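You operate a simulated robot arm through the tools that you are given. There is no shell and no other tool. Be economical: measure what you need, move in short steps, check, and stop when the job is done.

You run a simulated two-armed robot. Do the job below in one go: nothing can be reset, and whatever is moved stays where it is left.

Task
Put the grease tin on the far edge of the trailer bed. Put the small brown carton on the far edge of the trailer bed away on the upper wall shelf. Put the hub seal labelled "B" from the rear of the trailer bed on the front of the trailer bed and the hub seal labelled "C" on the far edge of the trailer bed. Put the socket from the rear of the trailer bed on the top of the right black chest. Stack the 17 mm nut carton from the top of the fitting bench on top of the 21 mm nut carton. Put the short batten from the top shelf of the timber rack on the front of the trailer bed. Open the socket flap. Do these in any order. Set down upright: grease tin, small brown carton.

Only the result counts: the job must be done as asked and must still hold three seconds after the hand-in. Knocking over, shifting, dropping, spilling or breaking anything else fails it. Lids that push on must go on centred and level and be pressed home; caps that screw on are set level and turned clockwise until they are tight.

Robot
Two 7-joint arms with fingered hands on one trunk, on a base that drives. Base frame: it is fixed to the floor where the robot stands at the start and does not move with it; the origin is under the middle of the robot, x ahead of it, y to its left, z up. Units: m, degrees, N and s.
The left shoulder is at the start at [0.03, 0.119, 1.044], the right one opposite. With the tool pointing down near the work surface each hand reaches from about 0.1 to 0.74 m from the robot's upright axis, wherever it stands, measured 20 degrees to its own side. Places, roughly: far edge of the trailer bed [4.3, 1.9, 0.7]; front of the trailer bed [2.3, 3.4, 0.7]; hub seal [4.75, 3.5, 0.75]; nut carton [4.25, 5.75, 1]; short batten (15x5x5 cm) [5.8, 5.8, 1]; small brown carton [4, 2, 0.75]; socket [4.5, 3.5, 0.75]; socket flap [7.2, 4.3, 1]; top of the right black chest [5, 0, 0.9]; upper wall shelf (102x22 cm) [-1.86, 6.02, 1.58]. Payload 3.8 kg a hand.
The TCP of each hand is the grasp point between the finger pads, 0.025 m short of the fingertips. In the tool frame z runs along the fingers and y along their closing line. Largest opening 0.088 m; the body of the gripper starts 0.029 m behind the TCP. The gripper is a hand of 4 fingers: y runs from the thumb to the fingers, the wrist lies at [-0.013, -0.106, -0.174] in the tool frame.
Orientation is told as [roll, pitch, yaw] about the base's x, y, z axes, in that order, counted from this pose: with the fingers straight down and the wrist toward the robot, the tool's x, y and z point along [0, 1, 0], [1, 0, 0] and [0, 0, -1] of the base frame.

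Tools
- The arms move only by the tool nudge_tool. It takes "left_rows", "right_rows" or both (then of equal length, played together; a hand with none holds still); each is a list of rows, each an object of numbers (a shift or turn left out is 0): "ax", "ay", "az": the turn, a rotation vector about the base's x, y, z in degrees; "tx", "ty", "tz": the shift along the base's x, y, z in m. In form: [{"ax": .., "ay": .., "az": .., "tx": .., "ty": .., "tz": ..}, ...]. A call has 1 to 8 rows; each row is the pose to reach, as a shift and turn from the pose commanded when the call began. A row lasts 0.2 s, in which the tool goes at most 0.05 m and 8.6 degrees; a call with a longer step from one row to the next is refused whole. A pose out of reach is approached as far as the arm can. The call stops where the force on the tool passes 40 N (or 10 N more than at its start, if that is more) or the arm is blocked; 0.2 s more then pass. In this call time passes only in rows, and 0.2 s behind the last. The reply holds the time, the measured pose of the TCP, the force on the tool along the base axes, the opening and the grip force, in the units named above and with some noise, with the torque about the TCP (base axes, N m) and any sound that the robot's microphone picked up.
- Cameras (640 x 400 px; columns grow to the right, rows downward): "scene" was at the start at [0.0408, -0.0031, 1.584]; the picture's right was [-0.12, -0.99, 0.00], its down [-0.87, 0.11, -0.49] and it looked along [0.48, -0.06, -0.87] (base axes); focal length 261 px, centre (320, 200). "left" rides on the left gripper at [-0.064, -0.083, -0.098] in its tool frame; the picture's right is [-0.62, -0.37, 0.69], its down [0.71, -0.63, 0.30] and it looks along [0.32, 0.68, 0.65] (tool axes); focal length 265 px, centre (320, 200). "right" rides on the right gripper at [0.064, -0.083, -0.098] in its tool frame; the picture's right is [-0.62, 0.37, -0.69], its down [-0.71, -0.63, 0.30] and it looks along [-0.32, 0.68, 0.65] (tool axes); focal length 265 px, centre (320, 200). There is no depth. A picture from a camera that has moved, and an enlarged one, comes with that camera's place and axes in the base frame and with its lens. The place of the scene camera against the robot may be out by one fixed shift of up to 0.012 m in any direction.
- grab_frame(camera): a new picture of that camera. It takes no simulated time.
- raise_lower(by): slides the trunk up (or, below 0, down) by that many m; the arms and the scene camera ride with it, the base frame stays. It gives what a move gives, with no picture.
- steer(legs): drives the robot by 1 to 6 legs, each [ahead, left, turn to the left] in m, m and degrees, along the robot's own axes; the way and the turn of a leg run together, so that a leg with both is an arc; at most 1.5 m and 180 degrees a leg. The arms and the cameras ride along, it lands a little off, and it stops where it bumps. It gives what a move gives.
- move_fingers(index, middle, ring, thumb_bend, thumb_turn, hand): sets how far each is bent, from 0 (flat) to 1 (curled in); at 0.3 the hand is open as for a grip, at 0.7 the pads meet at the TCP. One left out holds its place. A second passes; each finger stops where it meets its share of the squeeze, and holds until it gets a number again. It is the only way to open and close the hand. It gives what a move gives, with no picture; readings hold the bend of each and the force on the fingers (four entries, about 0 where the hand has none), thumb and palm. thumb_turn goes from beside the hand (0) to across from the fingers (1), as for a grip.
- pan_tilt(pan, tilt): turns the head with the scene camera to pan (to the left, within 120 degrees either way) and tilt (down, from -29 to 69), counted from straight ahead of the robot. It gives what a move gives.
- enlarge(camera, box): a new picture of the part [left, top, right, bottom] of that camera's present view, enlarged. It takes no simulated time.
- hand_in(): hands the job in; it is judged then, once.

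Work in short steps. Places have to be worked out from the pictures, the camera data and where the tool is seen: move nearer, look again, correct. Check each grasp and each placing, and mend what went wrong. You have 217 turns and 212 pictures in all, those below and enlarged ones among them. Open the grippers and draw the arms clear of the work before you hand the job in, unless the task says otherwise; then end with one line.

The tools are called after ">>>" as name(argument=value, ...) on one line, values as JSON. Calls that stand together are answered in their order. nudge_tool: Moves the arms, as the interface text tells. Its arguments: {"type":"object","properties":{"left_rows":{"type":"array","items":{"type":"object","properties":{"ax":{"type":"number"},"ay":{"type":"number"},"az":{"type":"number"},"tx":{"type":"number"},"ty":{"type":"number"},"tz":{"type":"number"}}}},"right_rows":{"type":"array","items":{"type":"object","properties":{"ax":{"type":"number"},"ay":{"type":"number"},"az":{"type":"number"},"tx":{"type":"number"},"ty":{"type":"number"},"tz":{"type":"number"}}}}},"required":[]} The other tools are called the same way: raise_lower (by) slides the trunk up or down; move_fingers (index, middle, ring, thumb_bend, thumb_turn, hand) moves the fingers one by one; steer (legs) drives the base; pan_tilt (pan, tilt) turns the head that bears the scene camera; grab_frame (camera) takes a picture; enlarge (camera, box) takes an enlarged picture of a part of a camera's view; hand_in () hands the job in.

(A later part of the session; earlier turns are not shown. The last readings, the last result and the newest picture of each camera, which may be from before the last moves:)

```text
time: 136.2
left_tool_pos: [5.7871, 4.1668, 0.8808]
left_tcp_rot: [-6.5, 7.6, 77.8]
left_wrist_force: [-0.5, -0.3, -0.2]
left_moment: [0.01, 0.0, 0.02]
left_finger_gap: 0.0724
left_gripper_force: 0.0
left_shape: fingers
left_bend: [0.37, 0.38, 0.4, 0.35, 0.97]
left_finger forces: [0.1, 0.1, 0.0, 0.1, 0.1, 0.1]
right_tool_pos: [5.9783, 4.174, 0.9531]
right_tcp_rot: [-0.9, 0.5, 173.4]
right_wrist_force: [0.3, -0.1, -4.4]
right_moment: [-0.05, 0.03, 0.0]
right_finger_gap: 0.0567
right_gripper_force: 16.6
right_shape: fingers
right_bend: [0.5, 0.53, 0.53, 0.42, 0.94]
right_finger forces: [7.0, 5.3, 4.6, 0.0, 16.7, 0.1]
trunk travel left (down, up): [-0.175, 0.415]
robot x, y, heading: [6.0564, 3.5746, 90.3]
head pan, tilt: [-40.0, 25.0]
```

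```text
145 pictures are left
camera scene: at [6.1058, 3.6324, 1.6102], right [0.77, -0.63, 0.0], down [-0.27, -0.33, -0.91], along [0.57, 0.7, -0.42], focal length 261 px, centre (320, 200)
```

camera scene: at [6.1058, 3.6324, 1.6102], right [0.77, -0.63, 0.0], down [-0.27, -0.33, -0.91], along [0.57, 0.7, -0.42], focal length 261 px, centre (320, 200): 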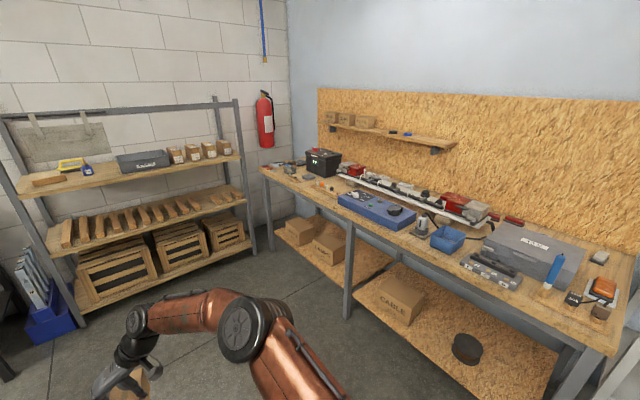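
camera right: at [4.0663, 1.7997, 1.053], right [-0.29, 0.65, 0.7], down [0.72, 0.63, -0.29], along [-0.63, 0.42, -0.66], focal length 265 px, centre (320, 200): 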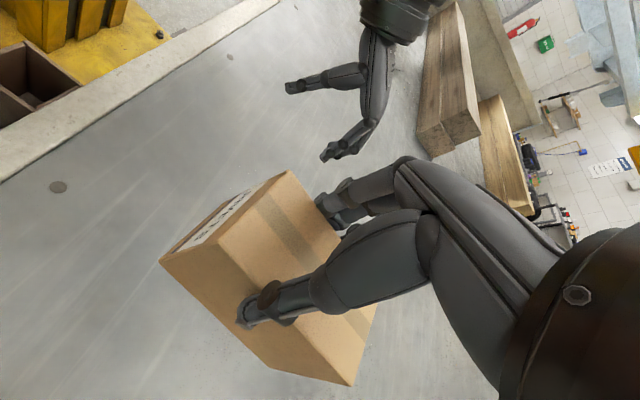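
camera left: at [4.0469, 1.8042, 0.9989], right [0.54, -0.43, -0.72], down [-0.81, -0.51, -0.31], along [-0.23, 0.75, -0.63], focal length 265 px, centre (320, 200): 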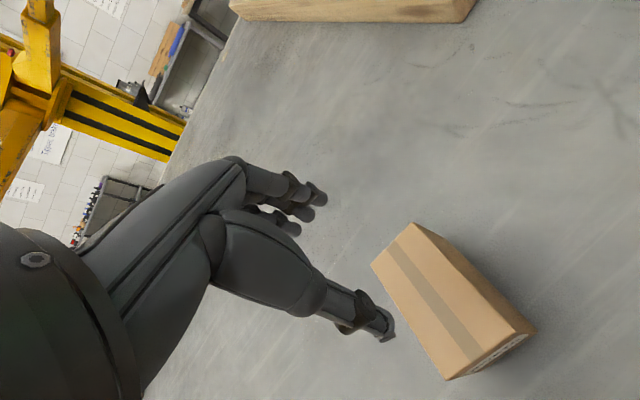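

I'm near the rack, fitting bench and the flap bench. With the free left hand I'll open the flap first. Turn to face the +x bench, then come nearer.

>>> steer(legs=[[0, 0, -90], [0.15, 0.6, 0]])

>>> pan_tilt(pan=0, tilt=35)

>>> grab_frame(camera="scene")

```text
time: 143.5
left_tool_pos: [6.7877, 4.4484, 0.879]
left_tcp_rot: [-6.7, 7.7, -12.3]
left_wrist_force: [0.3, -0.2, 0.5]
left_moment: [0.02, 0.0, -0.01]
left_finger_gap: 0.0721
left_gripper_force: 0.0
left_shape: fingers
left_bend: [0.37, 0.38, 0.4, 0.35, 0.97]
left_finger forces: [0.1, 0.1, 0.1, 0.0, 0.1, 0.0]
right_tool_pos: [6.795, 4.2587, 0.9529]
right_tcp_rot: [-0.8, 0.5, 83.2]
right_wrist_force: [-0.5, 0.7, -4.4]
right_moment: [0.05, 0.1, -0.02]
right_finger_gap: 0.0565
right_gripper_force: 15.8
right_shape: fingers
right_bend: [0.5, 0.53, 0.53, 0.42, 0.94]
right_finger forces: [6.9, 5.3, 4.6, 0.0, 16.3, 0.0]
trunk travel left (down, up): [-0.175, 0.415]
robot x, y, heading: [6.1951, 4.1849, 0.7]
head pan, tilt: [-40.0, 25.0]
```

```text
time: 144.6
left_tool_pos: [6.7881, 4.4487, 0.8789]
left_tcp_rot: [-6.5, 7.7, -12.3]
left_wrist_force: [0.0, -0.2, 0.1]
left_moment: [0.01, 0.06, -0.01]
left_finger_gap: 0.0721
left_gripper_force: 0.1
left_shape: fingers
left_bend: [0.37, 0.38, 0.4, 0.35, 0.97]
left_finger forces: [0.0, 0.1, 0.0, 0.0, 0.0, 0.1]
right_tool_pos: [6.7944, 4.2574, 0.954]
right_tcp_rot: [-0.7, 0.5, 83.3]
right_wrist_force: [-0.4, 0.3, -4.4]
right_moment: [0.03, 0.04, -0.01]
right_finger_gap: 0.0565
right_gripper_force: 16.3
right_shape: fingers
right_bend: [0.5, 0.53, 0.53, 0.42, 0.94]
right_finger forces: [6.8, 5.3, 4.4, 0.1, 16.3, 0.1]
trunk travel left (down, up): [-0.175, 0.415]
robot x, y, heading: [6.1975, 4.1844, 0.6]
head pan, tilt: [0.0, 35.0]
```

```text
144 pictures are left
camera scene: at [6.2598, 4.1912, 1.5945], right [0.01, -1.0, 0.0], down [-0.57, -0.01, -0.82], along [0.82, 0.01, -0.57], focal length 261 px, centre (320, 200)
```

scene: 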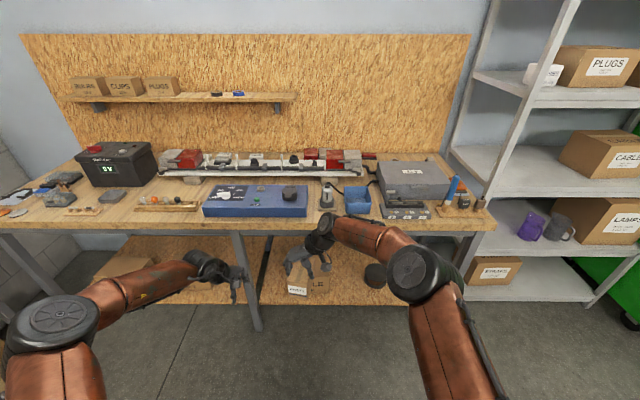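

>>> enlarge(camera="scene", box=[120, 140, 440, 230])

>>> enlarge(camera="scene", box=[195, 175, 345, 225])

```text
2.00 times, centred on (280, 185) of scene
camera zoom: at [6.2598, 4.1912, 1.5945], right [0.01, -1.0, 0.0], down [-0.57, -0.01, -0.82], along [0.82, 0.01, -0.57], focal length 522 px, centre (400, 230)
```

zoom: 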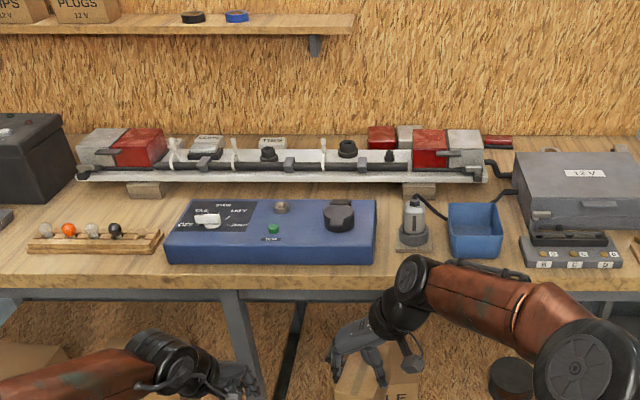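

```text
4.27 times, centred on (270, 200) of scene
camera zoom: at [6.2598, 4.1912, 1.5945], right [0.01, -1.0, 0.0], down [-0.57, -0.01, -0.82], along [0.82, 0.01, -0.57], focal length 1114 px, centre (533, 200)
```

zoom: 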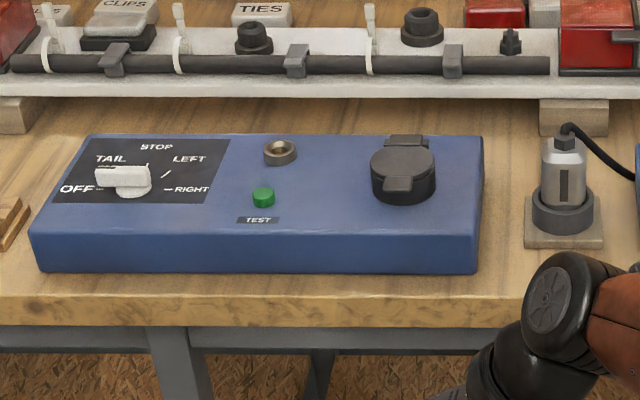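

The flap is a black round cover hinged at the far side with a lip at the near edge, at about (7.19,4.33,~1.0). Raise the trunk, pull the right hand with the carton back and prepare the left hand.

>>> raise_lower(by=0.22)

>>> nudge_tool(right_rows=[{"tx": -0.03, "ty": -0.03}, {"tx": -0.06, "ty": -0.06}, {"tx": -0.09, "ty": -0.09}, {"tx": -0.12, "ty": -0.12}, {"tx": -0.15, "ty": -0.15}], left_rows=[{"tx": -0.03}, {"tx": -0.06}, {"tx": -0.09, "ay": -4, "ax": 3}, {"tx": -0.12, "ay": -8, "ax": 6}, {"tx": -0.15, "ay": -8, "ax": 6, "az": 8}])

>>> grab_frame(camera="scene")

```text
time: 146.9
left_tool_pos: [6.787, 4.448, 1.1006]
left_tcp_rot: [-6.6, 7.6, -12.3]
left_wrist_force: [0.5, 0.1, 0.6]
left_moment: [-0.04, -0.01, 0.07]
left_finger_gap: 0.0723
left_gripper_force: 0.0
left_shape: fingers
left_bend: [0.37, 0.38, 0.4, 0.35, 0.97]
left_finger forces: [0.0, 0.1, 0.0, 0.0, 0.0, 0.1]
right_tool_pos: [6.7948, 4.2584, 1.1741]
right_tcp_rot: [-0.8, 0.5, 83.3]
right_wrist_force: [0.4, -0.4, -4.7]
right_moment: [0.01, 0.07, 0.01]
right_finger_gap: 0.0565
right_gripper_force: 16.4
right_shape: fingers
right_bend: [0.5, 0.53, 0.53, 0.42, 0.94]
right_finger forces: [6.8, 5.3, 4.3, 0.0, 16.2, 0.1]
trunk travel left (down, up): [-0.395, 0.195]
robot x, y, heading: [6.1949, 4.1843, 0.6]
head pan, tilt: [0.0, 35.0]
```

```text
time: 148.1
left_tool_pos: [6.6353, 4.4487, 1.1011]
left_tcp_rot: [0.5, 0.4, -3.7]
left_wrist_force: [-0.1, -0.3, 0.0]
left_moment: [0.02, 0.03, -0.02]
left_finger_gap: 0.0727
left_gripper_force: 0.1
left_shape: fingers
left_bend: [0.37, 0.38, 0.4, 0.35, 0.97]
left_finger forces: [0.1, 0.0, 0.1, 0.0, 0.0, 0.0]
right_tool_pos: [6.6415, 4.1068, 1.1732]
right_tcp_rot: [-1.0, 0.4, 83.3]
right_wrist_force: [0.7, -0.4, -4.5]
right_moment: [0.05, 0.02, 0.02]
right_finger_gap: 0.0564
right_gripper_force: 17.0
right_shape: fingers
right_bend: [0.5, 0.53, 0.53, 0.42, 0.94]
right_finger forces: [6.8, 5.3, 4.8, 0.0, 16.7, 0.0]
trunk travel left (down, up): [-0.395, 0.195]
robot x, y, heading: [6.1945, 4.1871, 0.6]
head pan, tilt: [0.0, 35.0]
```

```text
141 pictures are left
camera scene: at [6.2579, 4.1885, 1.8145], right [0.01, -1.0, 0.0], down [-0.57, 0.0, -0.82], along [0.82, 0.01, -0.57], focal length 261 px, centre (320, 200)
```

scene: 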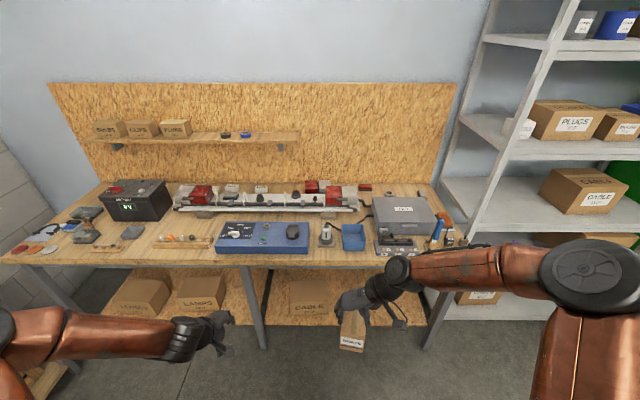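

Drive 0.33 m closer; hands stay above the bench items.

>>> steer(legs=[[0.33, 0.0, -0.5]])

>>> grab_frame(camera="left")

>>> pan_tilt(pan=10, tilt=50)

>>> grab_frame(camera="scene")

```text
time: 150.3
left_tool_pos: [6.9635, 4.4491, 1.1013]
left_tcp_rot: [0.5, 0.4, -4.0]
left_wrist_force: [-0.7, 0.6, 0.2]
left_moment: [-0.04, 0.02, 0.01]
left_finger_gap: 0.0722
left_gripper_force: 0.1
left_shape: fingers
left_bend: [0.37, 0.38, 0.4, 0.35, 0.97]
left_finger forces: [0.0, 0.0, 0.0, 0.0, 0.0, 0.0]
right_tool_pos: [6.9664, 4.1076, 1.1731]
right_tcp_rot: [-0.8, 0.5, 82.9]
right_wrist_force: [-0.3, 0.2, -3.9]
right_moment: [0.02, 0.04, -0.03]
right_finger_gap: 0.0564
right_gripper_force: 16.8
right_shape: fingers
right_bend: [0.5, 0.53, 0.53, 0.42, 0.94]
right_finger forces: [6.8, 5.3, 4.7, 0.1, 16.6, 0.0]
trunk travel left (down, up): [-0.395, 0.195]
robot x, y, heading: [6.5225, 4.1872, 0.1]
head pan, tilt: [0.0, 35.0]
```

```text
140 pictures are left
camera left: at [6.8751, 4.3903, 1.2005], right [-0.42, -0.59, -0.69], down [-0.58, 0.76, -0.29], along [0.7, 0.28, -0.66], focal length 265 px, centre (320, 200)
```

left: 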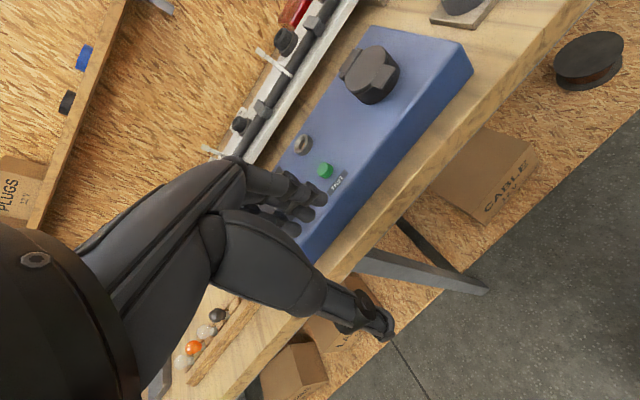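

```text
time: 151.1
left_tool_pos: [6.9635, 4.4484, 1.1015]
left_tcp_rot: [0.3, 0.5, -4.2]
left_wrist_force: [-0.1, 0.5, 0.5]
left_moment: [0.01, 0.0, 0.01]
left_finger_gap: 0.0725
left_gripper_force: 0.0
left_shape: fingers
left_bend: [0.37, 0.38, 0.4, 0.35, 0.97]
left_finger forces: [0.0, 0.0, 0.0, 0.0, 0.1, 0.1]
right_tool_pos: [6.9675, 4.1067, 1.1719]
right_tcp_rot: [-0.8, 0.5, 83.0]
right_wrist_force: [-0.5, 0.4, -4.6]
right_moment: [0.08, 0.06, -0.04]
right_finger_gap: 0.0564
right_gripper_force: 17.3
right_shape: fingers
right_bend: [0.5, 0.53, 0.53, 0.42, 0.94]
right_finger forces: [6.9, 5.3, 4.7, 0.0, 16.6, 0.0]
trunk travel left (down, up): [-0.395, 0.195]
robot x, y, heading: [6.52, 4.1859, 0.2]
head pan, tilt: [10.0, 50.0]
```

```text
139 pictures are left
camera scene: at [6.5718, 4.2063, 1.7928], right [0.18, -0.98, 0.0], down [-0.75, -0.14, -0.64], along [0.63, 0.11, -0.77], focal length 261 px, centre (320, 200)
```

scene: 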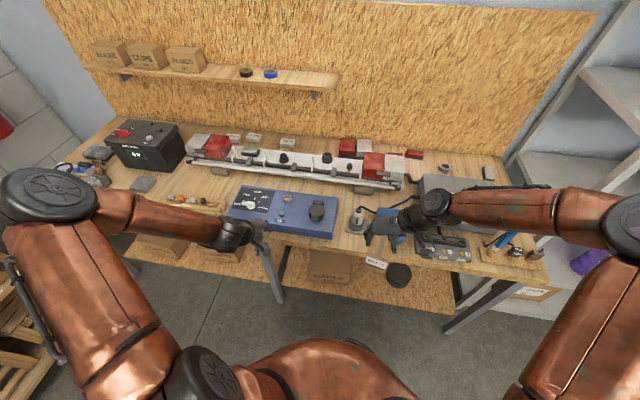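

>>> enlarge(camera="scene", box=[230, 175, 350, 245])

>>> enlarge(camera="left", box=[300, 10, 460, 130])

>>> enlarge(camera="right", box=[0, 0, 640, 400])

```text
5.33 times, centred on (290, 210) of scene
camera zoom: at [6.5718, 4.2063, 1.7928], right [0.18, -0.98, 0.0], down [-0.75, -0.14, -0.64], along [0.63, 0.11, -0.77], focal length 1392 px, centre (480, 147)
```

zoom: 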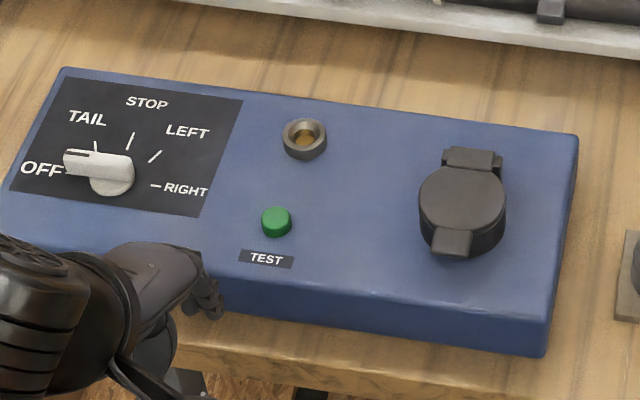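

```text
3.33 times, centred on (380, 70) of left
camera zoom: at [6.875, 4.3903, 1.2005], right [-0.42, -0.59, -0.69], down [-0.58, 0.76, -0.29], along [0.7, 0.28, -0.66], focal length 885 px, centre (120, 633)
```

zoom: 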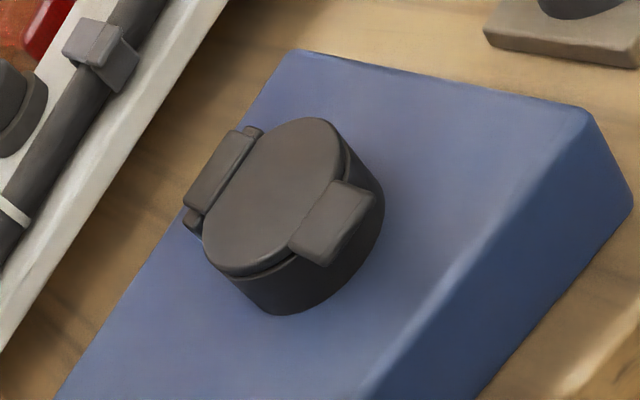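

```text
1.00 times, centred on (320, 200) of right (not enlarged: the box is as wide or as high as the picture)
camera zoom: at [6.8916, 4.0344, 1.2713], right [0.65, 0.3, 0.7], down [0.64, -0.72, -0.29], along [0.41, 0.63, -0.66], focal length 265 px, centre (320, 200)
```

zoom: 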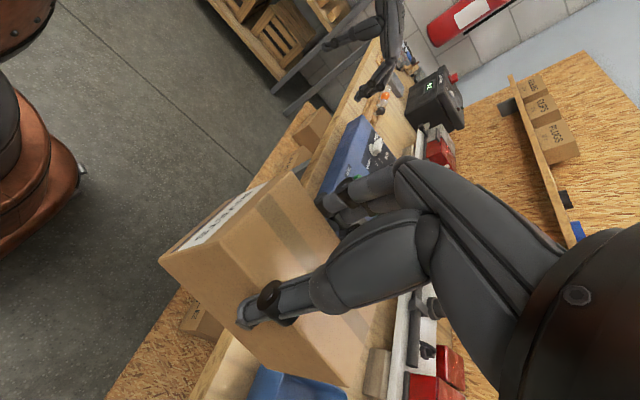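

Flap triangulated: centre (7.175,4.325), top z≈0.993, lip tip at x≈7.135. Plan: pitch the left hand ~50° forward, hook the thumb under the lip and lift. Rotate first at a safe distance with fingers flat.

>>> move_fingers(hand="left", index=0.0, middle=0.0, ring=0.0, thumb_bend=0.25)

>>> nudge_tool(left_rows=[{"ay": -7, "ty": -0.02, "az": 1}, {"ay": -14, "ty": -0.04, "az": 2}, {"ay": -21, "ty": -0.06, "az": 3}, {"ay": -28, "ty": -0.08, "az": 4}, {"ay": -35, "ty": -0.1, "az": 4}, {"ay": -42, "ty": -0.115, "tz": 0.02, "az": 4}, {"ay": -50, "ty": -0.123, "tz": 0.02, "az": 4}])

>>> grab_frame(camera="left")

>>> enlarge(camera="scene", box=[200, 150, 400, 280])

```text
time: 152.1
left_tool_pos: [6.9625, 4.4489, 1.1016]
left_tcp_rot: [0.4, 0.4, -4.1]
left_wrist_force: [-1.1, -0.6, -0.9]
left_moment: [-0.01, -0.01, -0.01]
left_finger_gap: 0.1212
left_gripper_force: 0.3
left_shape: fingers
left_bend: [0.0, 0.0, 0.0, 0.25, 0.97]
left_finger forces: [0.0, 0.1, 0.0, 0.1, 0.0, 0.0]
right_tool_pos: [6.9666, 4.1075, 1.1731]
right_tcp_rot: [-0.8, 0.5, 82.9]
right_wrist_force: [0.1, -0.3, -4.5]
right_moment: [0.04, 0.05, -0.02]
right_finger_gap: 0.0564
right_gripper_force: 16.5
right_shape: fingers
right_bend: [0.5, 0.53, 0.53, 0.42, 0.94]
right_finger forces: [6.9, 5.3, 4.6, 0.0, 16.7, 0.0]
trunk travel left (down, up): [-0.395, 0.195]
robot x, y, heading: [6.5256, 4.1883, 0.1]
head pan, tilt: [10.0, 50.0]
```

```text
time: 153.7
left_tool_pos: [6.9617, 4.3247, 1.1227]
left_tcp_rot: [2.7, -49.6, -0.8]
left_wrist_force: [0.4, -0.1, -0.1]
left_moment: [0.02, 0.01, 0.0]
left_finger_gap: 0.1209
left_gripper_force: 0.1
left_shape: fingers
left_bend: [0.0, 0.0, 0.0, 0.25, 0.97]
left_finger forces: [0.1, 0.0, 0.0, 0.0, 0.0, 0.0]
right_tool_pos: [6.9656, 4.1078, 1.1726]
right_tcp_rot: [-0.8, 0.5, 82.9]
right_wrist_force: [-0.1, 0.6, -3.8]
right_moment: [0.04, 0.04, -0.01]
right_finger_gap: 0.0564
right_gripper_force: 16.2
right_shape: fingers
right_bend: [0.5, 0.53, 0.53, 0.42, 0.94]
right_finger forces: [6.9, 5.3, 4.7, 0.0, 16.5, 0.0]
trunk travel left (down, up): [-0.395, 0.195]
robot x, y, heading: [6.5191, 4.186, 0.1]
head pan, tilt: [10.0, 50.0]
```

```text
135 pictures are left
camera left: at [6.834, 4.2589, 1.1211], right [0.3, -0.59, -0.75], down [-0.19, 0.73, -0.65], along [0.93, 0.34, 0.11], focal length 265 px, centre (320, 200)
```

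left: 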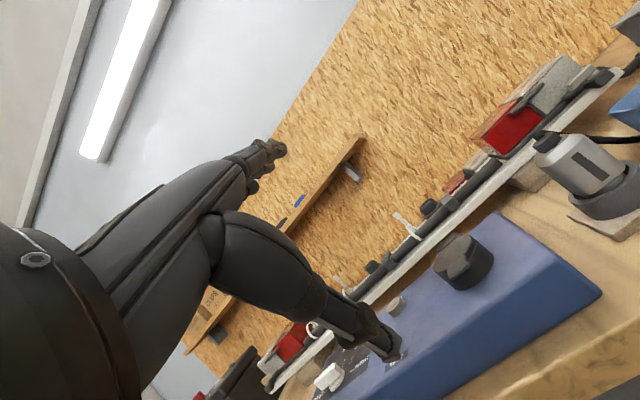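

```text
3.08 times, centred on (300, 215) of scene
camera zoom: at [6.5723, 4.206, 1.7927], right [0.18, -0.98, 0.0], down [-0.75, -0.14, -0.64], along [0.63, 0.11, -0.77], focal length 803 px, centre (382, 154)
```

zoom: 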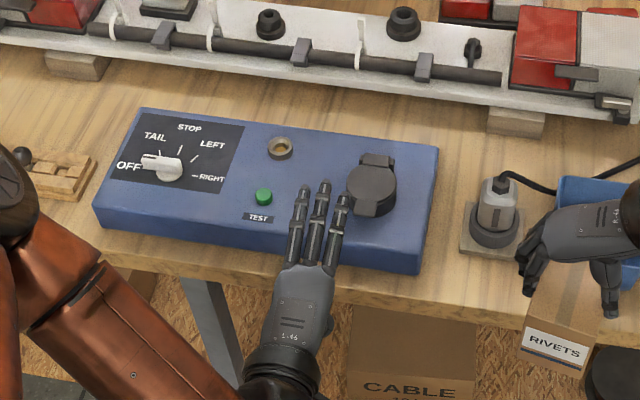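

Thumb tip is at ≈ TCP+(-0.012,+0.008,-0.063). Move the tip to just in front of and above the lip.

>>> nudge_tool(left_rows=[{"tx": 0.04, "ty": -0.002, "tz": -0.005}, {"tx": 0.08, "ty": -0.004, "tz": -0.015}, {"tx": 0.115, "ty": -0.006, "tz": -0.03}, {"tx": 0.14, "ty": -0.008, "tz": -0.05}])

>>> grab_frame(camera="left")

>>> enlarge(camera="scene", box=[260, 160, 360, 240])

```text
time: 154.7
left_tool_pos: [7.102, 4.3181, 1.0704]
left_tcp_rot: [2.8, -49.4, -0.8]
left_wrist_force: [0.3, 0.4, 0.4]
left_moment: [-0.01, 0.0, 0.0]
left_finger_gap: 0.1211
left_gripper_force: 0.0
left_shape: fingers
left_bend: [0.0, 0.0, 0.0, 0.25, 0.97]
left_finger forces: [0.0, 0.0, 0.0, 0.0, 0.1, 0.0]
right_tool_pos: [6.9678, 4.1073, 1.1717]
right_tcp_rot: [-0.8, 0.4, 82.9]
right_wrist_force: [-0.1, 0.0, -4.2]
right_moment: [0.03, 0.06, -0.03]
right_finger_gap: 0.0565
right_gripper_force: 17.2
right_shape: fingers
right_bend: [0.5, 0.53, 0.53, 0.42, 0.94]
right_finger forces: [6.8, 5.3, 4.7, 0.0, 16.5, 0.1]
trunk travel left (down, up): [-0.395, 0.195]
robot x, y, heading: [6.5204, 4.1914, 0.2]
head pan, tilt: [10.0, 50.0]
```

```text
133 pictures are left
camera left: at [6.9751, 4.2505, 1.0703], right [0.3, -0.59, -0.75], down [-0.19, 0.73, -0.65], along [0.93, 0.34, 0.1], focal length 265 px, centre (320, 200)
```

left: 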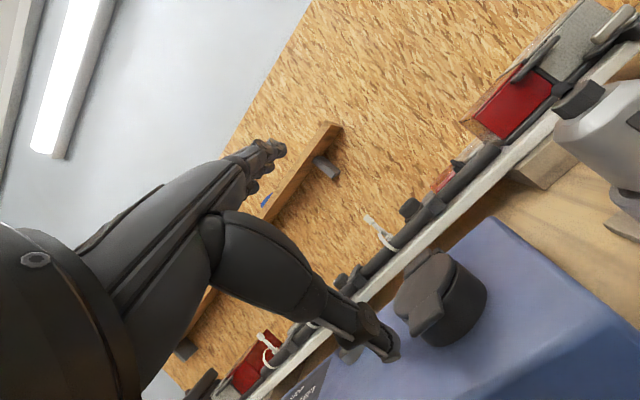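

```text
5.00 times, centred on (310, 200) of scene
camera zoom: at [6.5726, 4.2057, 1.7927], right [0.18, -0.98, 0.0], down [-0.75, -0.14, -0.64], along [0.63, 0.11, -0.77], focal length 1305 px, centre (370, 200)
```

zoom: 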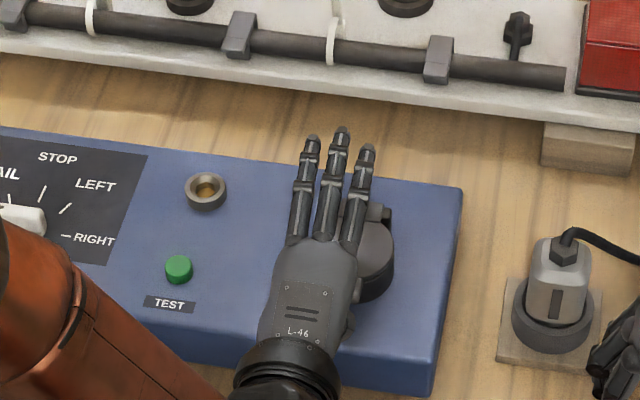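

>>> enlarge(camera="left", box=[340, 230, 520, 380])

```text
2.67 times, centred on (430, 305) of left
camera zoom: at [6.9751, 4.2505, 1.0703], right [0.3, -0.59, -0.75], down [-0.19, 0.73, -0.65], along [0.93, 0.34, 0.1], focal length 708 px, centre (27, -80)
```

zoom: 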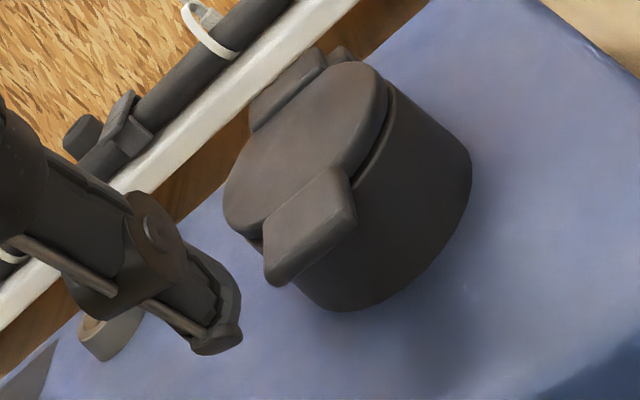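

Now the lip edge (z≈0.985) and the device top (≈0.966) are clear, and the thumb tip is at ≈(7.09,4.329,1.008). Lower the tip to ≈0.977 and slide it forward under the lip.

>>> nudge_tool(left_rows=[{"tz": -0.015, "ty": -0.004}, {"tz": -0.031, "ty": -0.007}, {"tz": -0.031, "ty": -0.007, "tx": 0.015}, {"tz": -0.031, "ty": -0.007, "tx": 0.03}, {"tz": -0.031, "ty": -0.007, "tx": 0.042}])

>>> enlarge(camera="left", box=[300, 230, 480, 380])

```text
time: 155.8
left_tool_pos: [7.1448, 4.3102, 1.0402]
left_tcp_rot: [2.7, -49.4, -0.9]
left_wrist_force: [0.6, 0.8, -0.3]
left_moment: [-0.01, 0.02, 0.01]
left_finger_gap: 0.1212
left_gripper_force: 0.0
left_shape: fingers
left_bend: [0.0, 0.0, 0.0, 0.25, 0.97]
left_finger forces: [0.0, 0.1, 0.0, 0.1, 0.0, 0.0]
right_tool_pos: [6.967, 4.108, 1.1725]
right_tcp_rot: [-0.9, 0.6, 82.9]
right_wrist_force: [1.2, 0.5, -4.3]
right_moment: [0.02, -0.01, 0.0]
right_finger_gap: 0.0564
right_gripper_force: 16.2
right_shape: fingers
right_bend: [0.5, 0.53, 0.53, 0.42, 0.94]
right_finger forces: [6.9, 5.3, 4.7, 0.0, 16.5, 0.1]
trunk travel left (down, up): [-0.395, 0.195]
robot x, y, heading: [6.5186, 4.1863, 0.2]
head pan, tilt: [10.0, 50.0]
```

```text
2.67 times, centred on (390, 305) of left
camera zoom: at [7.0166, 4.2434, 1.0394], right [0.3, -0.59, -0.75], down [-0.19, 0.73, -0.65], along [0.93, 0.34, 0.1], focal length 708 px, centre (133, -80)
```

zoom: 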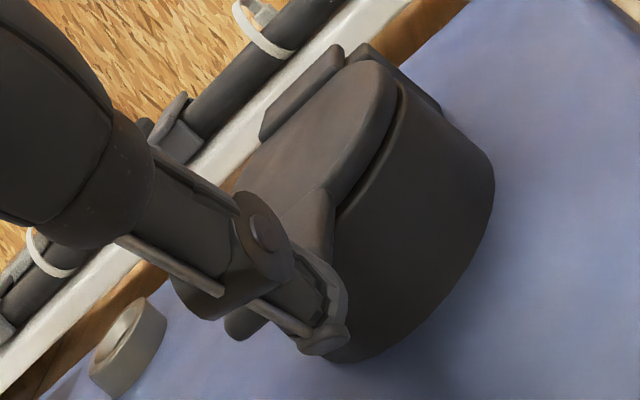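

The tip is just at the lip's outer edge; advance 7 mm more and read forces.

>>> nudge_tool(left_rows=[{"tx": 0.004, "tz": -0.001}, {"tx": 0.007, "tz": -0.001}])

>>> enlarge(camera="left", box=[300, 230, 480, 380])

```text
time: 156.4
left_tool_pos: [7.1507, 4.3101, 1.0396]
left_tcp_rot: [2.9, -49.4, -0.9]
left_wrist_force: [-0.5, 0.2, 0.0]
left_moment: [-0.02, 0.02, 0.01]
left_finger_gap: 0.1218
left_gripper_force: 0.4
left_shape: fingers
left_bend: [0.0, 0.0, 0.0, 0.24, 0.97]
left_finger forces: [0.0, 0.0, 0.0, 0.0, 0.6, 0.0]
right_tool_pos: [6.9664, 4.1082, 1.1734]
right_tcp_rot: [-0.8, 0.5, 82.8]
right_wrist_force: [0.7, 0.4, -4.4]
right_moment: [0.05, 0.03, 0.05]
right_finger_gap: 0.0564
right_gripper_force: 16.5
right_shape: fingers
right_bend: [0.5, 0.53, 0.53, 0.42, 0.94]
right_finger forces: [6.9, 5.3, 4.6, 0.0, 16.5, 0.1]
trunk travel left (down, up): [-0.395, 0.195]
robot x, y, heading: [6.5209, 4.1874, 0.3]
head pan, tilt: [10.0, 50.0]
```

```text
2.67 times, centred on (390, 305) of left
camera zoom: at [7.0225, 4.2437, 1.0386], right [0.3, -0.59, -0.75], down [-0.19, 0.73, -0.65], along [0.93, 0.34, 0.1], focal length 708 px, centre (133, -80)
```

zoom: 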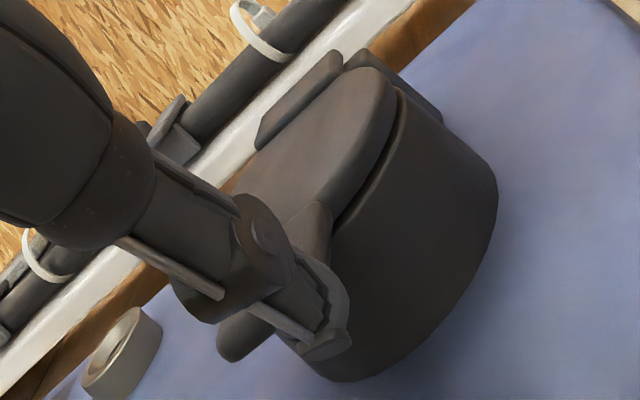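

Light contact at the thumb (0.6 N). Lift gently along the start of the arc.

>>> nudge_tool(left_rows=[{"tz": 0.008}, {"tz": 0.016}, {"tz": 0.024, "tx": 0.003}])

>>> enlarge(camera="left", box=[300, 230, 480, 380])

```text
time: 157.2
left_tool_pos: [7.1552, 4.3107, 1.064]
left_tcp_rot: [2.8, -49.3, -1.0]
left_wrist_force: [-0.3, -0.2, 0.2]
left_moment: [0.0, 0.09, -0.03]
left_finger_gap: 0.1231
left_gripper_force: 1.1
left_shape: fingers
left_bend: [0.0, 0.0, 0.0, 0.23, 0.97]
left_finger forces: [0.1, 0.1, 0.0, 0.0, 1.3, 0.0]
right_tool_pos: [6.9667, 4.1074, 1.1729]
right_tcp_rot: [-0.8, 0.5, 82.9]
right_wrist_force: [0.3, -0.6, -3.6]
right_moment: [0.05, 0.04, -0.01]
right_finger_gap: 0.0565
right_gripper_force: 16.1
right_shape: fingers
right_bend: [0.5, 0.53, 0.53, 0.42, 0.94]
right_finger forces: [6.9, 5.3, 4.6, 0.1, 16.5, 0.1]
trunk travel left (down, up): [-0.395, 0.195]
robot x, y, heading: [6.5173, 4.1865, 0.4]
head pan, tilt: [10.0, 50.0]
```

```text
2.67 times, centred on (390, 305) of left
camera zoom: at [7.027, 4.2436, 1.0629], right [0.3, -0.59, -0.75], down [-0.19, 0.73, -0.65], along [0.93, 0.34, 0.1], focal length 708 px, centre (133, -80)
```

zoom: 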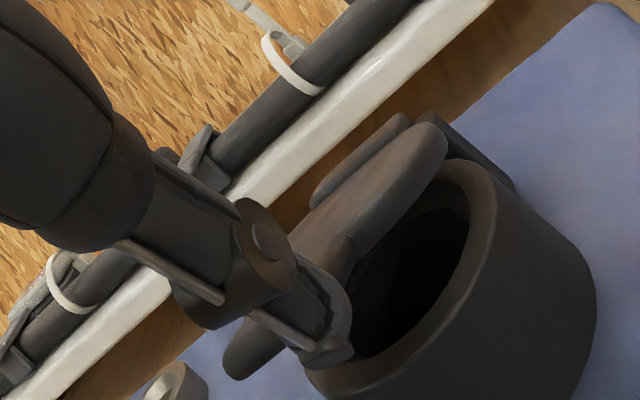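

The flap is lifting. Follow the arc over the hinge.

>>> nudge_tool(left_rows=[{"tx": 0.006, "tz": 0.012}, {"tx": 0.013, "tz": 0.022}, {"tx": 0.021, "tz": 0.031}, {"tx": 0.032, "tz": 0.038}, {"tx": 0.043, "tz": 0.043}, {"tx": 0.055, "tz": 0.046}])

>>> grab_frame(camera="left")

```text
time: 158.6
left_tool_pos: [7.2, 4.3064, 1.1164]
left_tcp_rot: [2.4, -50.5, -0.8]
left_wrist_force: [-26.7, -2.3, 29.1]
left_moment: [-0.01, 2.6, 0.24]
left_finger_gap: 0.1352
left_gripper_force: 19.8
left_shape: fingers
left_bend: [0.0, 0.0, 0.0, 0.0, 0.99]
left_finger forces: [0.0, 0.0, 0.0, 0.0, 39.0, 0.1]
right_tool_pos: [6.9606, 4.1064, 1.1758]
right_tcp_rot: [-1.0, 0.5, 82.9]
right_wrist_force: [-0.3, -0.9, -3.9]
right_moment: [0.02, 0.04, -0.03]
right_finger_gap: 0.0564
right_gripper_force: 16.2
right_shape: fingers
right_bend: [0.5, 0.53, 0.53, 0.42, 0.94]
right_finger forces: [6.8, 5.3, 4.7, 0.0, 16.5, 0.0]
trunk travel left (down, up): [-0.395, 0.195]
robot x, y, heading: [6.5141, 4.1869, 0.4]
head pan, tilt: [10.0, 50.0]
stopped in row 6 (left hand): the force on the tool passed its limit at 42 N (the readings are from after the stop); the commanded pose is now the measured one
```

```text
127 pictures are left
camera left: at [7.0721, 4.2412, 1.1145], right [0.31, -0.59, -0.74], down [-0.18, 0.73, -0.66], along [0.93, 0.34, 0.12], focal length 265 px, centre (320, 200)
```

left: 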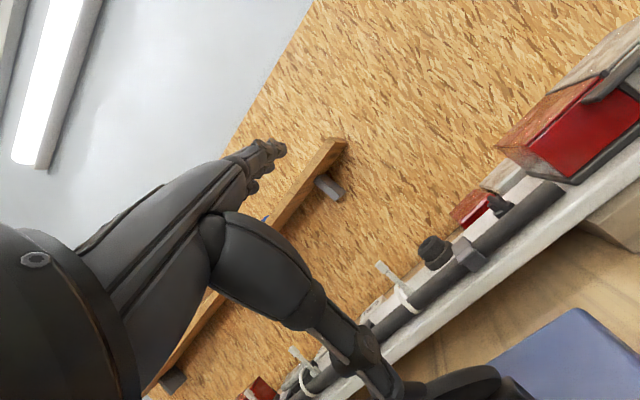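

Stiff stop reached – the flap may be at its end. Back off 1.5 cm and look.

>>> nudge_tool(left_rows=[{"tx": -0.012, "tz": -0.002}, {"tx": -0.03, "tz": 0.0}, {"tx": -0.06, "tz": 0.01}, {"tx": -0.1, "tz": 0.02}])

>>> grab_frame(camera="left")

>>> enlarge(camera="scene", box=[260, 160, 380, 240])

```text
time: 159.6
left_tool_pos: [7.1045, 4.3083, 1.1326]
left_tcp_rot: [2.6, -49.8, -0.9]
left_wrist_force: [0.6, 0.5, -0.2]
left_moment: [0.0, -0.02, 0.03]
left_finger_gap: 0.1215
left_gripper_force: 0.1
left_shape: fingers
left_bend: [0.0, 0.0, 0.0, 0.25, 0.98]
left_finger forces: [0.0, 0.0, 0.0, 0.0, 0.0, 0.0]
right_tool_pos: [6.9642, 4.1072, 1.1729]
right_tcp_rot: [-0.9, 0.5, 82.9]
right_wrist_force: [0.2, 0.0, -4.6]
right_moment: [0.05, 0.04, 0.03]
right_finger_gap: 0.0565
right_gripper_force: 16.8
right_shape: fingers
right_bend: [0.5, 0.53, 0.53, 0.42, 0.94]
right_finger forces: [6.9, 5.3, 4.6, 0.0, 16.4, 0.1]
trunk travel left (down, up): [-0.395, 0.195]
robot x, y, heading: [6.519, 4.182, 0.3]
head pan, tilt: [10.0, 50.0]
```

```text
126 pictures are left
camera left: at [6.9765, 4.2419, 1.1305], right [0.3, -0.59, -0.75], down [-0.19, 0.73, -0.66], along [0.93, 0.34, 0.11], focal length 265 px, centre (320, 200)
```

left: 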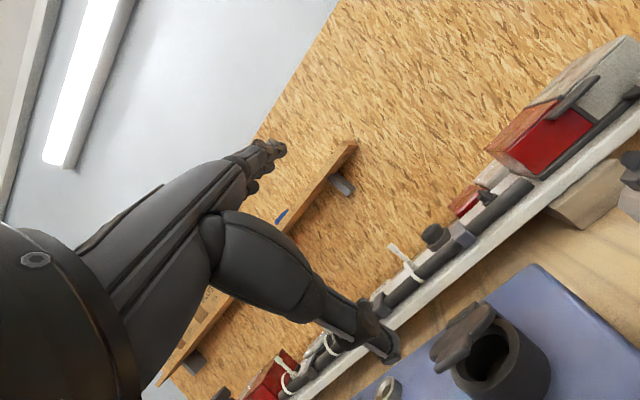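

```text
5.00 times, centred on (320, 200) of scene
camera zoom: at [6.5707, 4.2061, 1.7927], right [0.18, -0.98, 0.0], down [-0.75, -0.14, -0.64], along [0.63, 0.11, -0.77], focal length 1305 px, centre (320, 200)
```

zoom: 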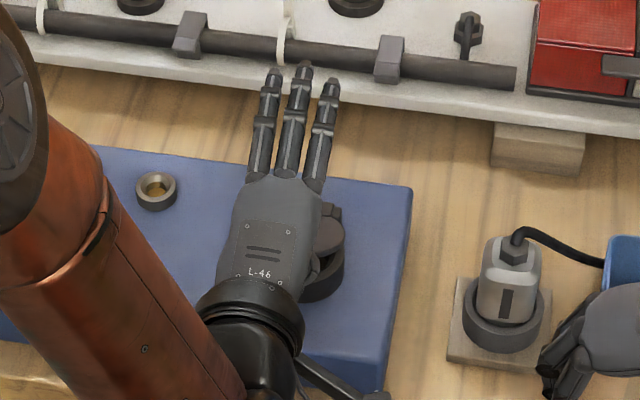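

>>> enlarge(camera="left", box=[400, 270, 580, 400])

```text
3.08 times, centred on (490, 335) of left
camera zoom: at [6.9765, 4.2419, 1.1305], right [0.3, -0.59, -0.75], down [-0.19, 0.73, -0.66], along [0.93, 0.34, 0.11], focal length 817 px, centre (-203, -215)
```

zoom: 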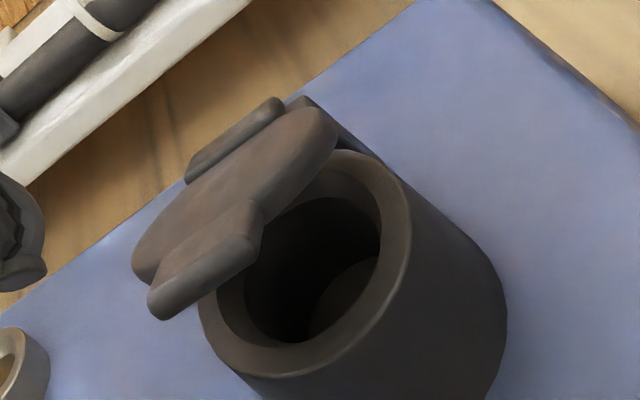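

The flap is only ~25° open; the thumb slipped off the lip. There is now room to go deeper beneath the lid: re-enter with the tip and then follow a tighter arc.

>>> nudge_tool(left_rows=[{"tz": -0.04, "ty": 0.003}, {"tz": -0.073, "ty": 0.004}, {"tz": -0.073, "ty": 0.004, "tx": 0.025}, {"tz": -0.073, "ty": 0.004, "tx": 0.05}, {"tz": -0.072, "ty": 0.004, "tx": 0.064}])

>>> enlarge(camera="left", box=[320, 250, 500, 400])

```text
time: 160.8
left_tool_pos: [7.1705, 4.3136, 1.0587]
left_tcp_rot: [2.6, -49.8, -0.8]
left_wrist_force: [-0.1, -0.4, -0.6]
left_moment: [0.04, 0.01, 0.02]
left_finger_gap: 0.1214
left_gripper_force: 0.1
left_shape: fingers
left_bend: [0.0, 0.0, 0.0, 0.25, 0.98]
left_finger forces: [0.0, 0.1, 0.0, 0.0, 0.0, 0.1]
right_tool_pos: [6.9663, 4.1077, 1.1726]
right_tcp_rot: [-0.9, 0.5, 82.8]
right_wrist_force: [-0.3, -0.1, -3.6]
right_moment: [0.05, 0.06, 0.02]
right_finger_gap: 0.0559
right_gripper_force: 16.9
right_shape: fingers
right_bend: [0.5, 0.53, 0.53, 0.42, 0.94]
right_finger forces: [6.8, 5.3, 4.6, 0.0, 16.5, 0.1]
trunk travel left (down, up): [-0.395, 0.195]
robot x, y, heading: [6.5205, 4.1895, 0.1]
head pan, tilt: [10.0, 50.0]
```

```text
2.67 times, centred on (410, 325) of left
camera zoom: at [7.042, 4.2471, 1.0574], right [0.3, -0.59, -0.75], down [-0.19, 0.73, -0.66], along [0.93, 0.34, 0.11], focal length 708 px, centre (80, -133)
```

zoom: 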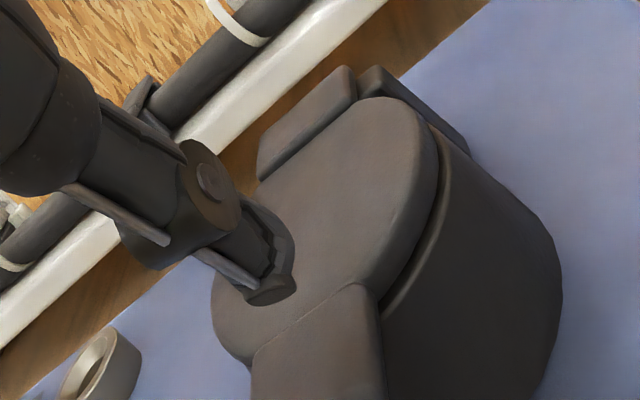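

The flap dropped shut again (it closes by itself), with the thumb above it. I pull back, re-hook under the lip and lift.

>>> nudge_tool(left_rows=[{"tx": -0.04, "tz": 0.01, "ty": -0.003}, {"tx": -0.08, "tz": 0.005, "ty": -0.003}, {"tx": -0.085, "tz": -0.019, "ty": -0.003}, {"tx": -0.05, "tz": -0.0195, "ty": -0.003}, {"tx": -0.021, "tz": -0.0195, "ty": -0.003}, {"tx": -0.018, "tz": -0.0195, "ty": -0.003}, {"tx": -0.018, "tz": -0.008, "ty": -0.003}, {"tx": -0.014, "tz": 0.004, "ty": -0.003}])

>>> enlarge(camera="left", box=[320, 250, 500, 400])

```text
time: 162.6
left_tool_pos: [7.1547, 4.3124, 1.0624]
left_tcp_rot: [2.6, -49.8, -0.7]
left_wrist_force: [0.1, -0.1, -0.1]
left_moment: [0.02, 0.0, 0.0]
left_finger_gap: 0.122
left_gripper_force: 0.1
left_shape: fingers
left_bend: [0.0, 0.0, 0.0, 0.25, 0.98]
left_finger forces: [0.1, 0.0, 0.1, 0.0, 0.0, 0.0]
right_tool_pos: [6.966, 4.1079, 1.1738]
right_tcp_rot: [-0.8, 0.5, 82.9]
right_wrist_force: [-0.3, -0.4, -3.3]
right_moment: [0.06, 0.02, 0.0]
right_finger_gap: 0.0566
right_gripper_force: 16.8
right_shape: fingers
right_bend: [0.5, 0.53, 0.53, 0.42, 0.94]
right_finger forces: [6.9, 5.3, 4.6, 0.1, 16.5, 0.1]
trunk travel left (down, up): [-0.395, 0.195]
robot x, y, heading: [6.5186, 4.1861, 0.2]
head pan, tilt: [10.0, 50.0]
```

```text
2.67 times, centred on (410, 325) of left
camera zoom: at [7.0267, 4.2448, 1.0622], right [0.3, -0.59, -0.75], down [-0.19, 0.73, -0.66], along [0.93, 0.34, 0.11], focal length 708 px, centre (80, -133)
```

zoom: 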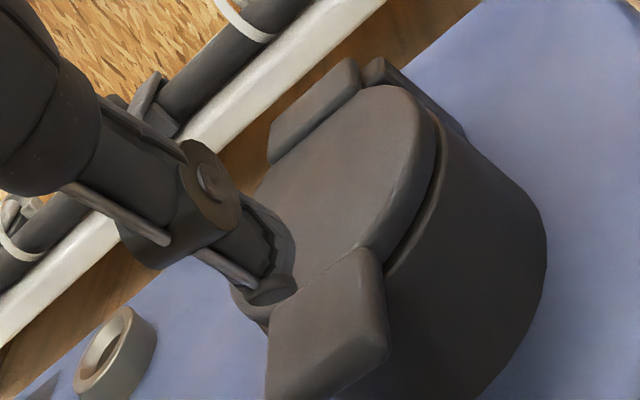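

The thumb was ~7 mm too far left and rose in front of the lip. Retry: back, down, 7 mm right, and forward under it; check before lifting.

>>> nudge_tool(left_rows=[{"tx": -0.035, "ty": -0.004}, {"tx": -0.06, "ty": -0.008, "tz": -0.01}, {"tx": -0.06, "ty": -0.008, "tz": -0.025}, {"tx": -0.03, "ty": -0.008, "tz": -0.025}, {"tx": -0.01, "ty": -0.008, "tz": -0.025}, {"tx": -0.001, "ty": -0.008, "tz": -0.025}])

>>> enlarge(camera="left", box=[320, 250, 500, 400])

```text
time: 164.0
left_tool_pos: [7.1547, 4.3034, 1.0395]
left_tcp_rot: [2.7, -49.7, -0.8]
left_wrist_force: [-0.6, -0.5, -0.1]
left_moment: [-0.03, 0.03, 0.01]
left_finger_gap: 0.1219
left_gripper_force: 0.4
left_shape: fingers
left_bend: [0.0, 0.0, 0.0, 0.24, 0.97]
left_finger forces: [0.0, 0.0, 0.0, 0.0, 0.4, 0.1]
right_tool_pos: [6.9664, 4.1072, 1.1732]
right_tcp_rot: [-0.9, 0.5, 82.8]
right_wrist_force: [-0.2, 0.1, -4.2]
right_moment: [0.06, 0.06, -0.01]
right_finger_gap: 0.0566
right_gripper_force: 16.5
right_shape: fingers
right_bend: [0.5, 0.53, 0.53, 0.42, 0.94]
right_finger forces: [6.9, 5.3, 4.5, 0.0, 16.6, 0.0]
trunk travel left (down, up): [-0.395, 0.195]
robot x, y, heading: [6.5233, 4.1909, 0.2]
head pan, tilt: [10.0, 50.0]
```

```text
2.67 times, centred on (410, 325) of left
camera zoom: at [7.0264, 4.237, 1.0371], right [0.3, -0.59, -0.75], down [-0.19, 0.73, -0.66], along [0.93, 0.34, 0.11], focal length 708 px, centre (80, -133)
```

zoom: 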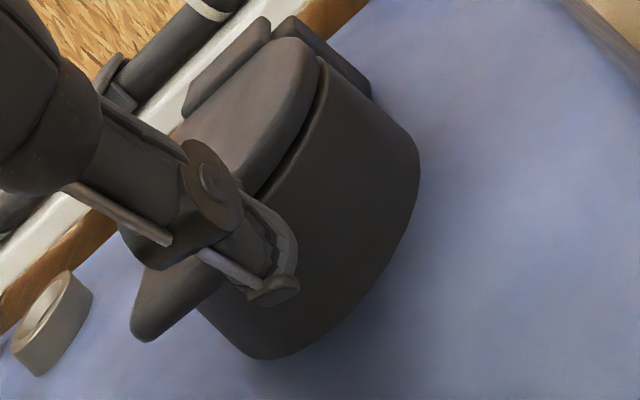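

Contact again with the thumb under the lip's right half. Lift along a deeper arc in one go.

>>> nudge_tool(left_rows=[{"tz": 0.012}, {"tx": 0.001, "tz": 0.024}, {"tx": 0.012, "tz": 0.036}, {"tx": 0.023, "tz": 0.0465}, {"tx": 0.0385, "tz": 0.059}, {"tx": 0.057, "tz": 0.066}, {"tx": 0.077, "tz": 0.066}, {"tx": 0.091, "tz": 0.062}])

>>> grab_frame(camera="left")

>>> enlarge(camera="scene", box=[260, 150, 380, 240])

```text
time: 165.8
left_tool_pos: [7.2451, 4.3047, 1.1]
left_tcp_rot: [2.5, -49.7, -0.8]
left_wrist_force: [0.1, 0.0, 0.7]
left_moment: [0.02, 0.0, -0.04]
left_finger_gap: 0.1216
left_gripper_force: 0.2
left_shape: fingers
left_bend: [0.0, 0.0, 0.0, 0.25, 0.97]
left_finger forces: [0.0, 0.0, 0.0, 0.1, 0.0, 0.0]
right_tool_pos: [6.9668, 4.108, 1.1726]
right_tcp_rot: [-0.8, 0.5, 83.0]
right_wrist_force: [-0.1, -0.5, -4.4]
right_moment: [0.07, 0.06, -0.04]
right_finger_gap: 0.0563
right_gripper_force: 17.3
right_shape: fingers
right_bend: [0.5, 0.53, 0.53, 0.42, 0.94]
right_finger forces: [6.8, 5.3, 4.6, 0.0, 16.3, 0.0]
trunk travel left (down, up): [-0.395, 0.195]
robot x, y, heading: [6.5197, 4.189, 0.1]
head pan, tilt: [10.0, 50.0]
```

```text
120 pictures are left
camera left: at [7.1177, 4.2375, 1.0984], right [0.3, -0.59, -0.75], down [-0.19, 0.73, -0.66], along [0.93, 0.34, 0.11], focal length 265 px, centre (320, 200)
```

left: 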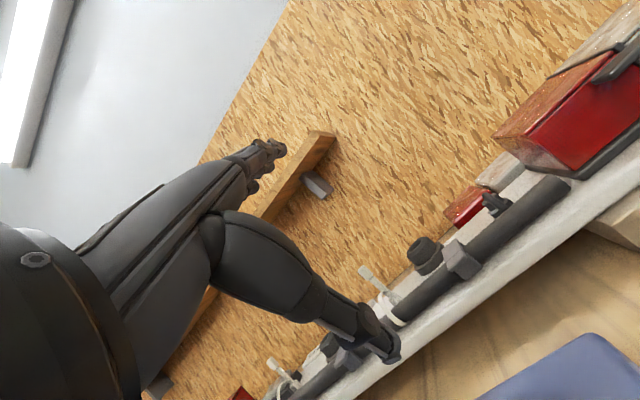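

```text
4.44 times, centred on (320, 195) of scene
camera zoom: at [6.5717, 4.2061, 1.7927], right [0.18, -0.98, 0.0], down [-0.75, -0.14, -0.64], along [0.63, 0.11, -0.77], focal length 1160 px, centre (320, 222)
```

zoom: 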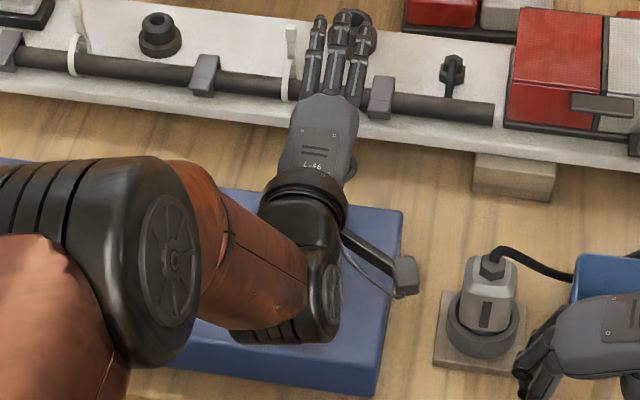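

No force now. Raise straight up and pull back to see the flap.

>>> nudge_tool(left_rows=[{"tz": 0.04}, {"tz": 0.08}, {"tz": 0.1, "tx": -0.03}, {"tz": 0.1, "tx": -0.07}, {"tz": 0.1, "tx": -0.11}, {"tz": 0.1, "tx": -0.15}, {"tz": 0.1, "tx": -0.19}])

>>> enlarge(camera="scene", box=[260, 150, 380, 240])

```text
time: 167.4
left_tool_pos: [7.0545, 4.3026, 1.2021]
left_tcp_rot: [2.6, -49.8, -0.8]
left_wrist_force: [0.9, -0.5, 0.7]
left_moment: [-0.01, -0.01, -0.01]
left_finger_gap: 0.1217
left_gripper_force: 0.1
left_shape: fingers
left_bend: [0.0, 0.0, 0.0, 0.25, 0.97]
left_finger forces: [0.1, 0.0, 0.0, 0.0, 0.0, 0.1]
right_tool_pos: [6.9657, 4.1076, 1.1731]
right_tcp_rot: [-0.8, 0.6, 82.9]
right_wrist_force: [-0.2, -0.2, -5.1]
right_moment: [0.03, 0.04, -0.04]
right_finger_gap: 0.0563
right_gripper_force: 16.8
right_shape: fingers
right_bend: [0.5, 0.53, 0.53, 0.42, 0.94]
right_finger forces: [6.9, 5.3, 4.6, 0.1, 16.5, 0.0]
trunk travel left (down, up): [-0.395, 0.195]
robot x, y, heading: [6.5221, 4.1916, 0.4]
head pan, tilt: [10.0, 50.0]
```

```text
4.44 times, centred on (320, 195) of scene
camera zoom: at [6.5707, 4.206, 1.7927], right [0.18, -0.98, 0.0], down [-0.75, -0.14, -0.64], along [0.63, 0.11, -0.77], focal length 1160 px, centre (320, 222)
```

zoom: 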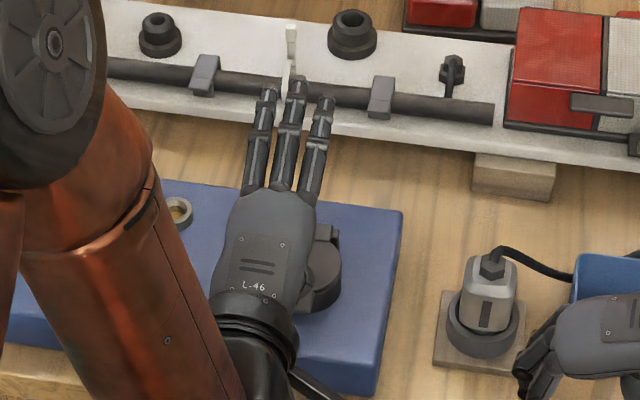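

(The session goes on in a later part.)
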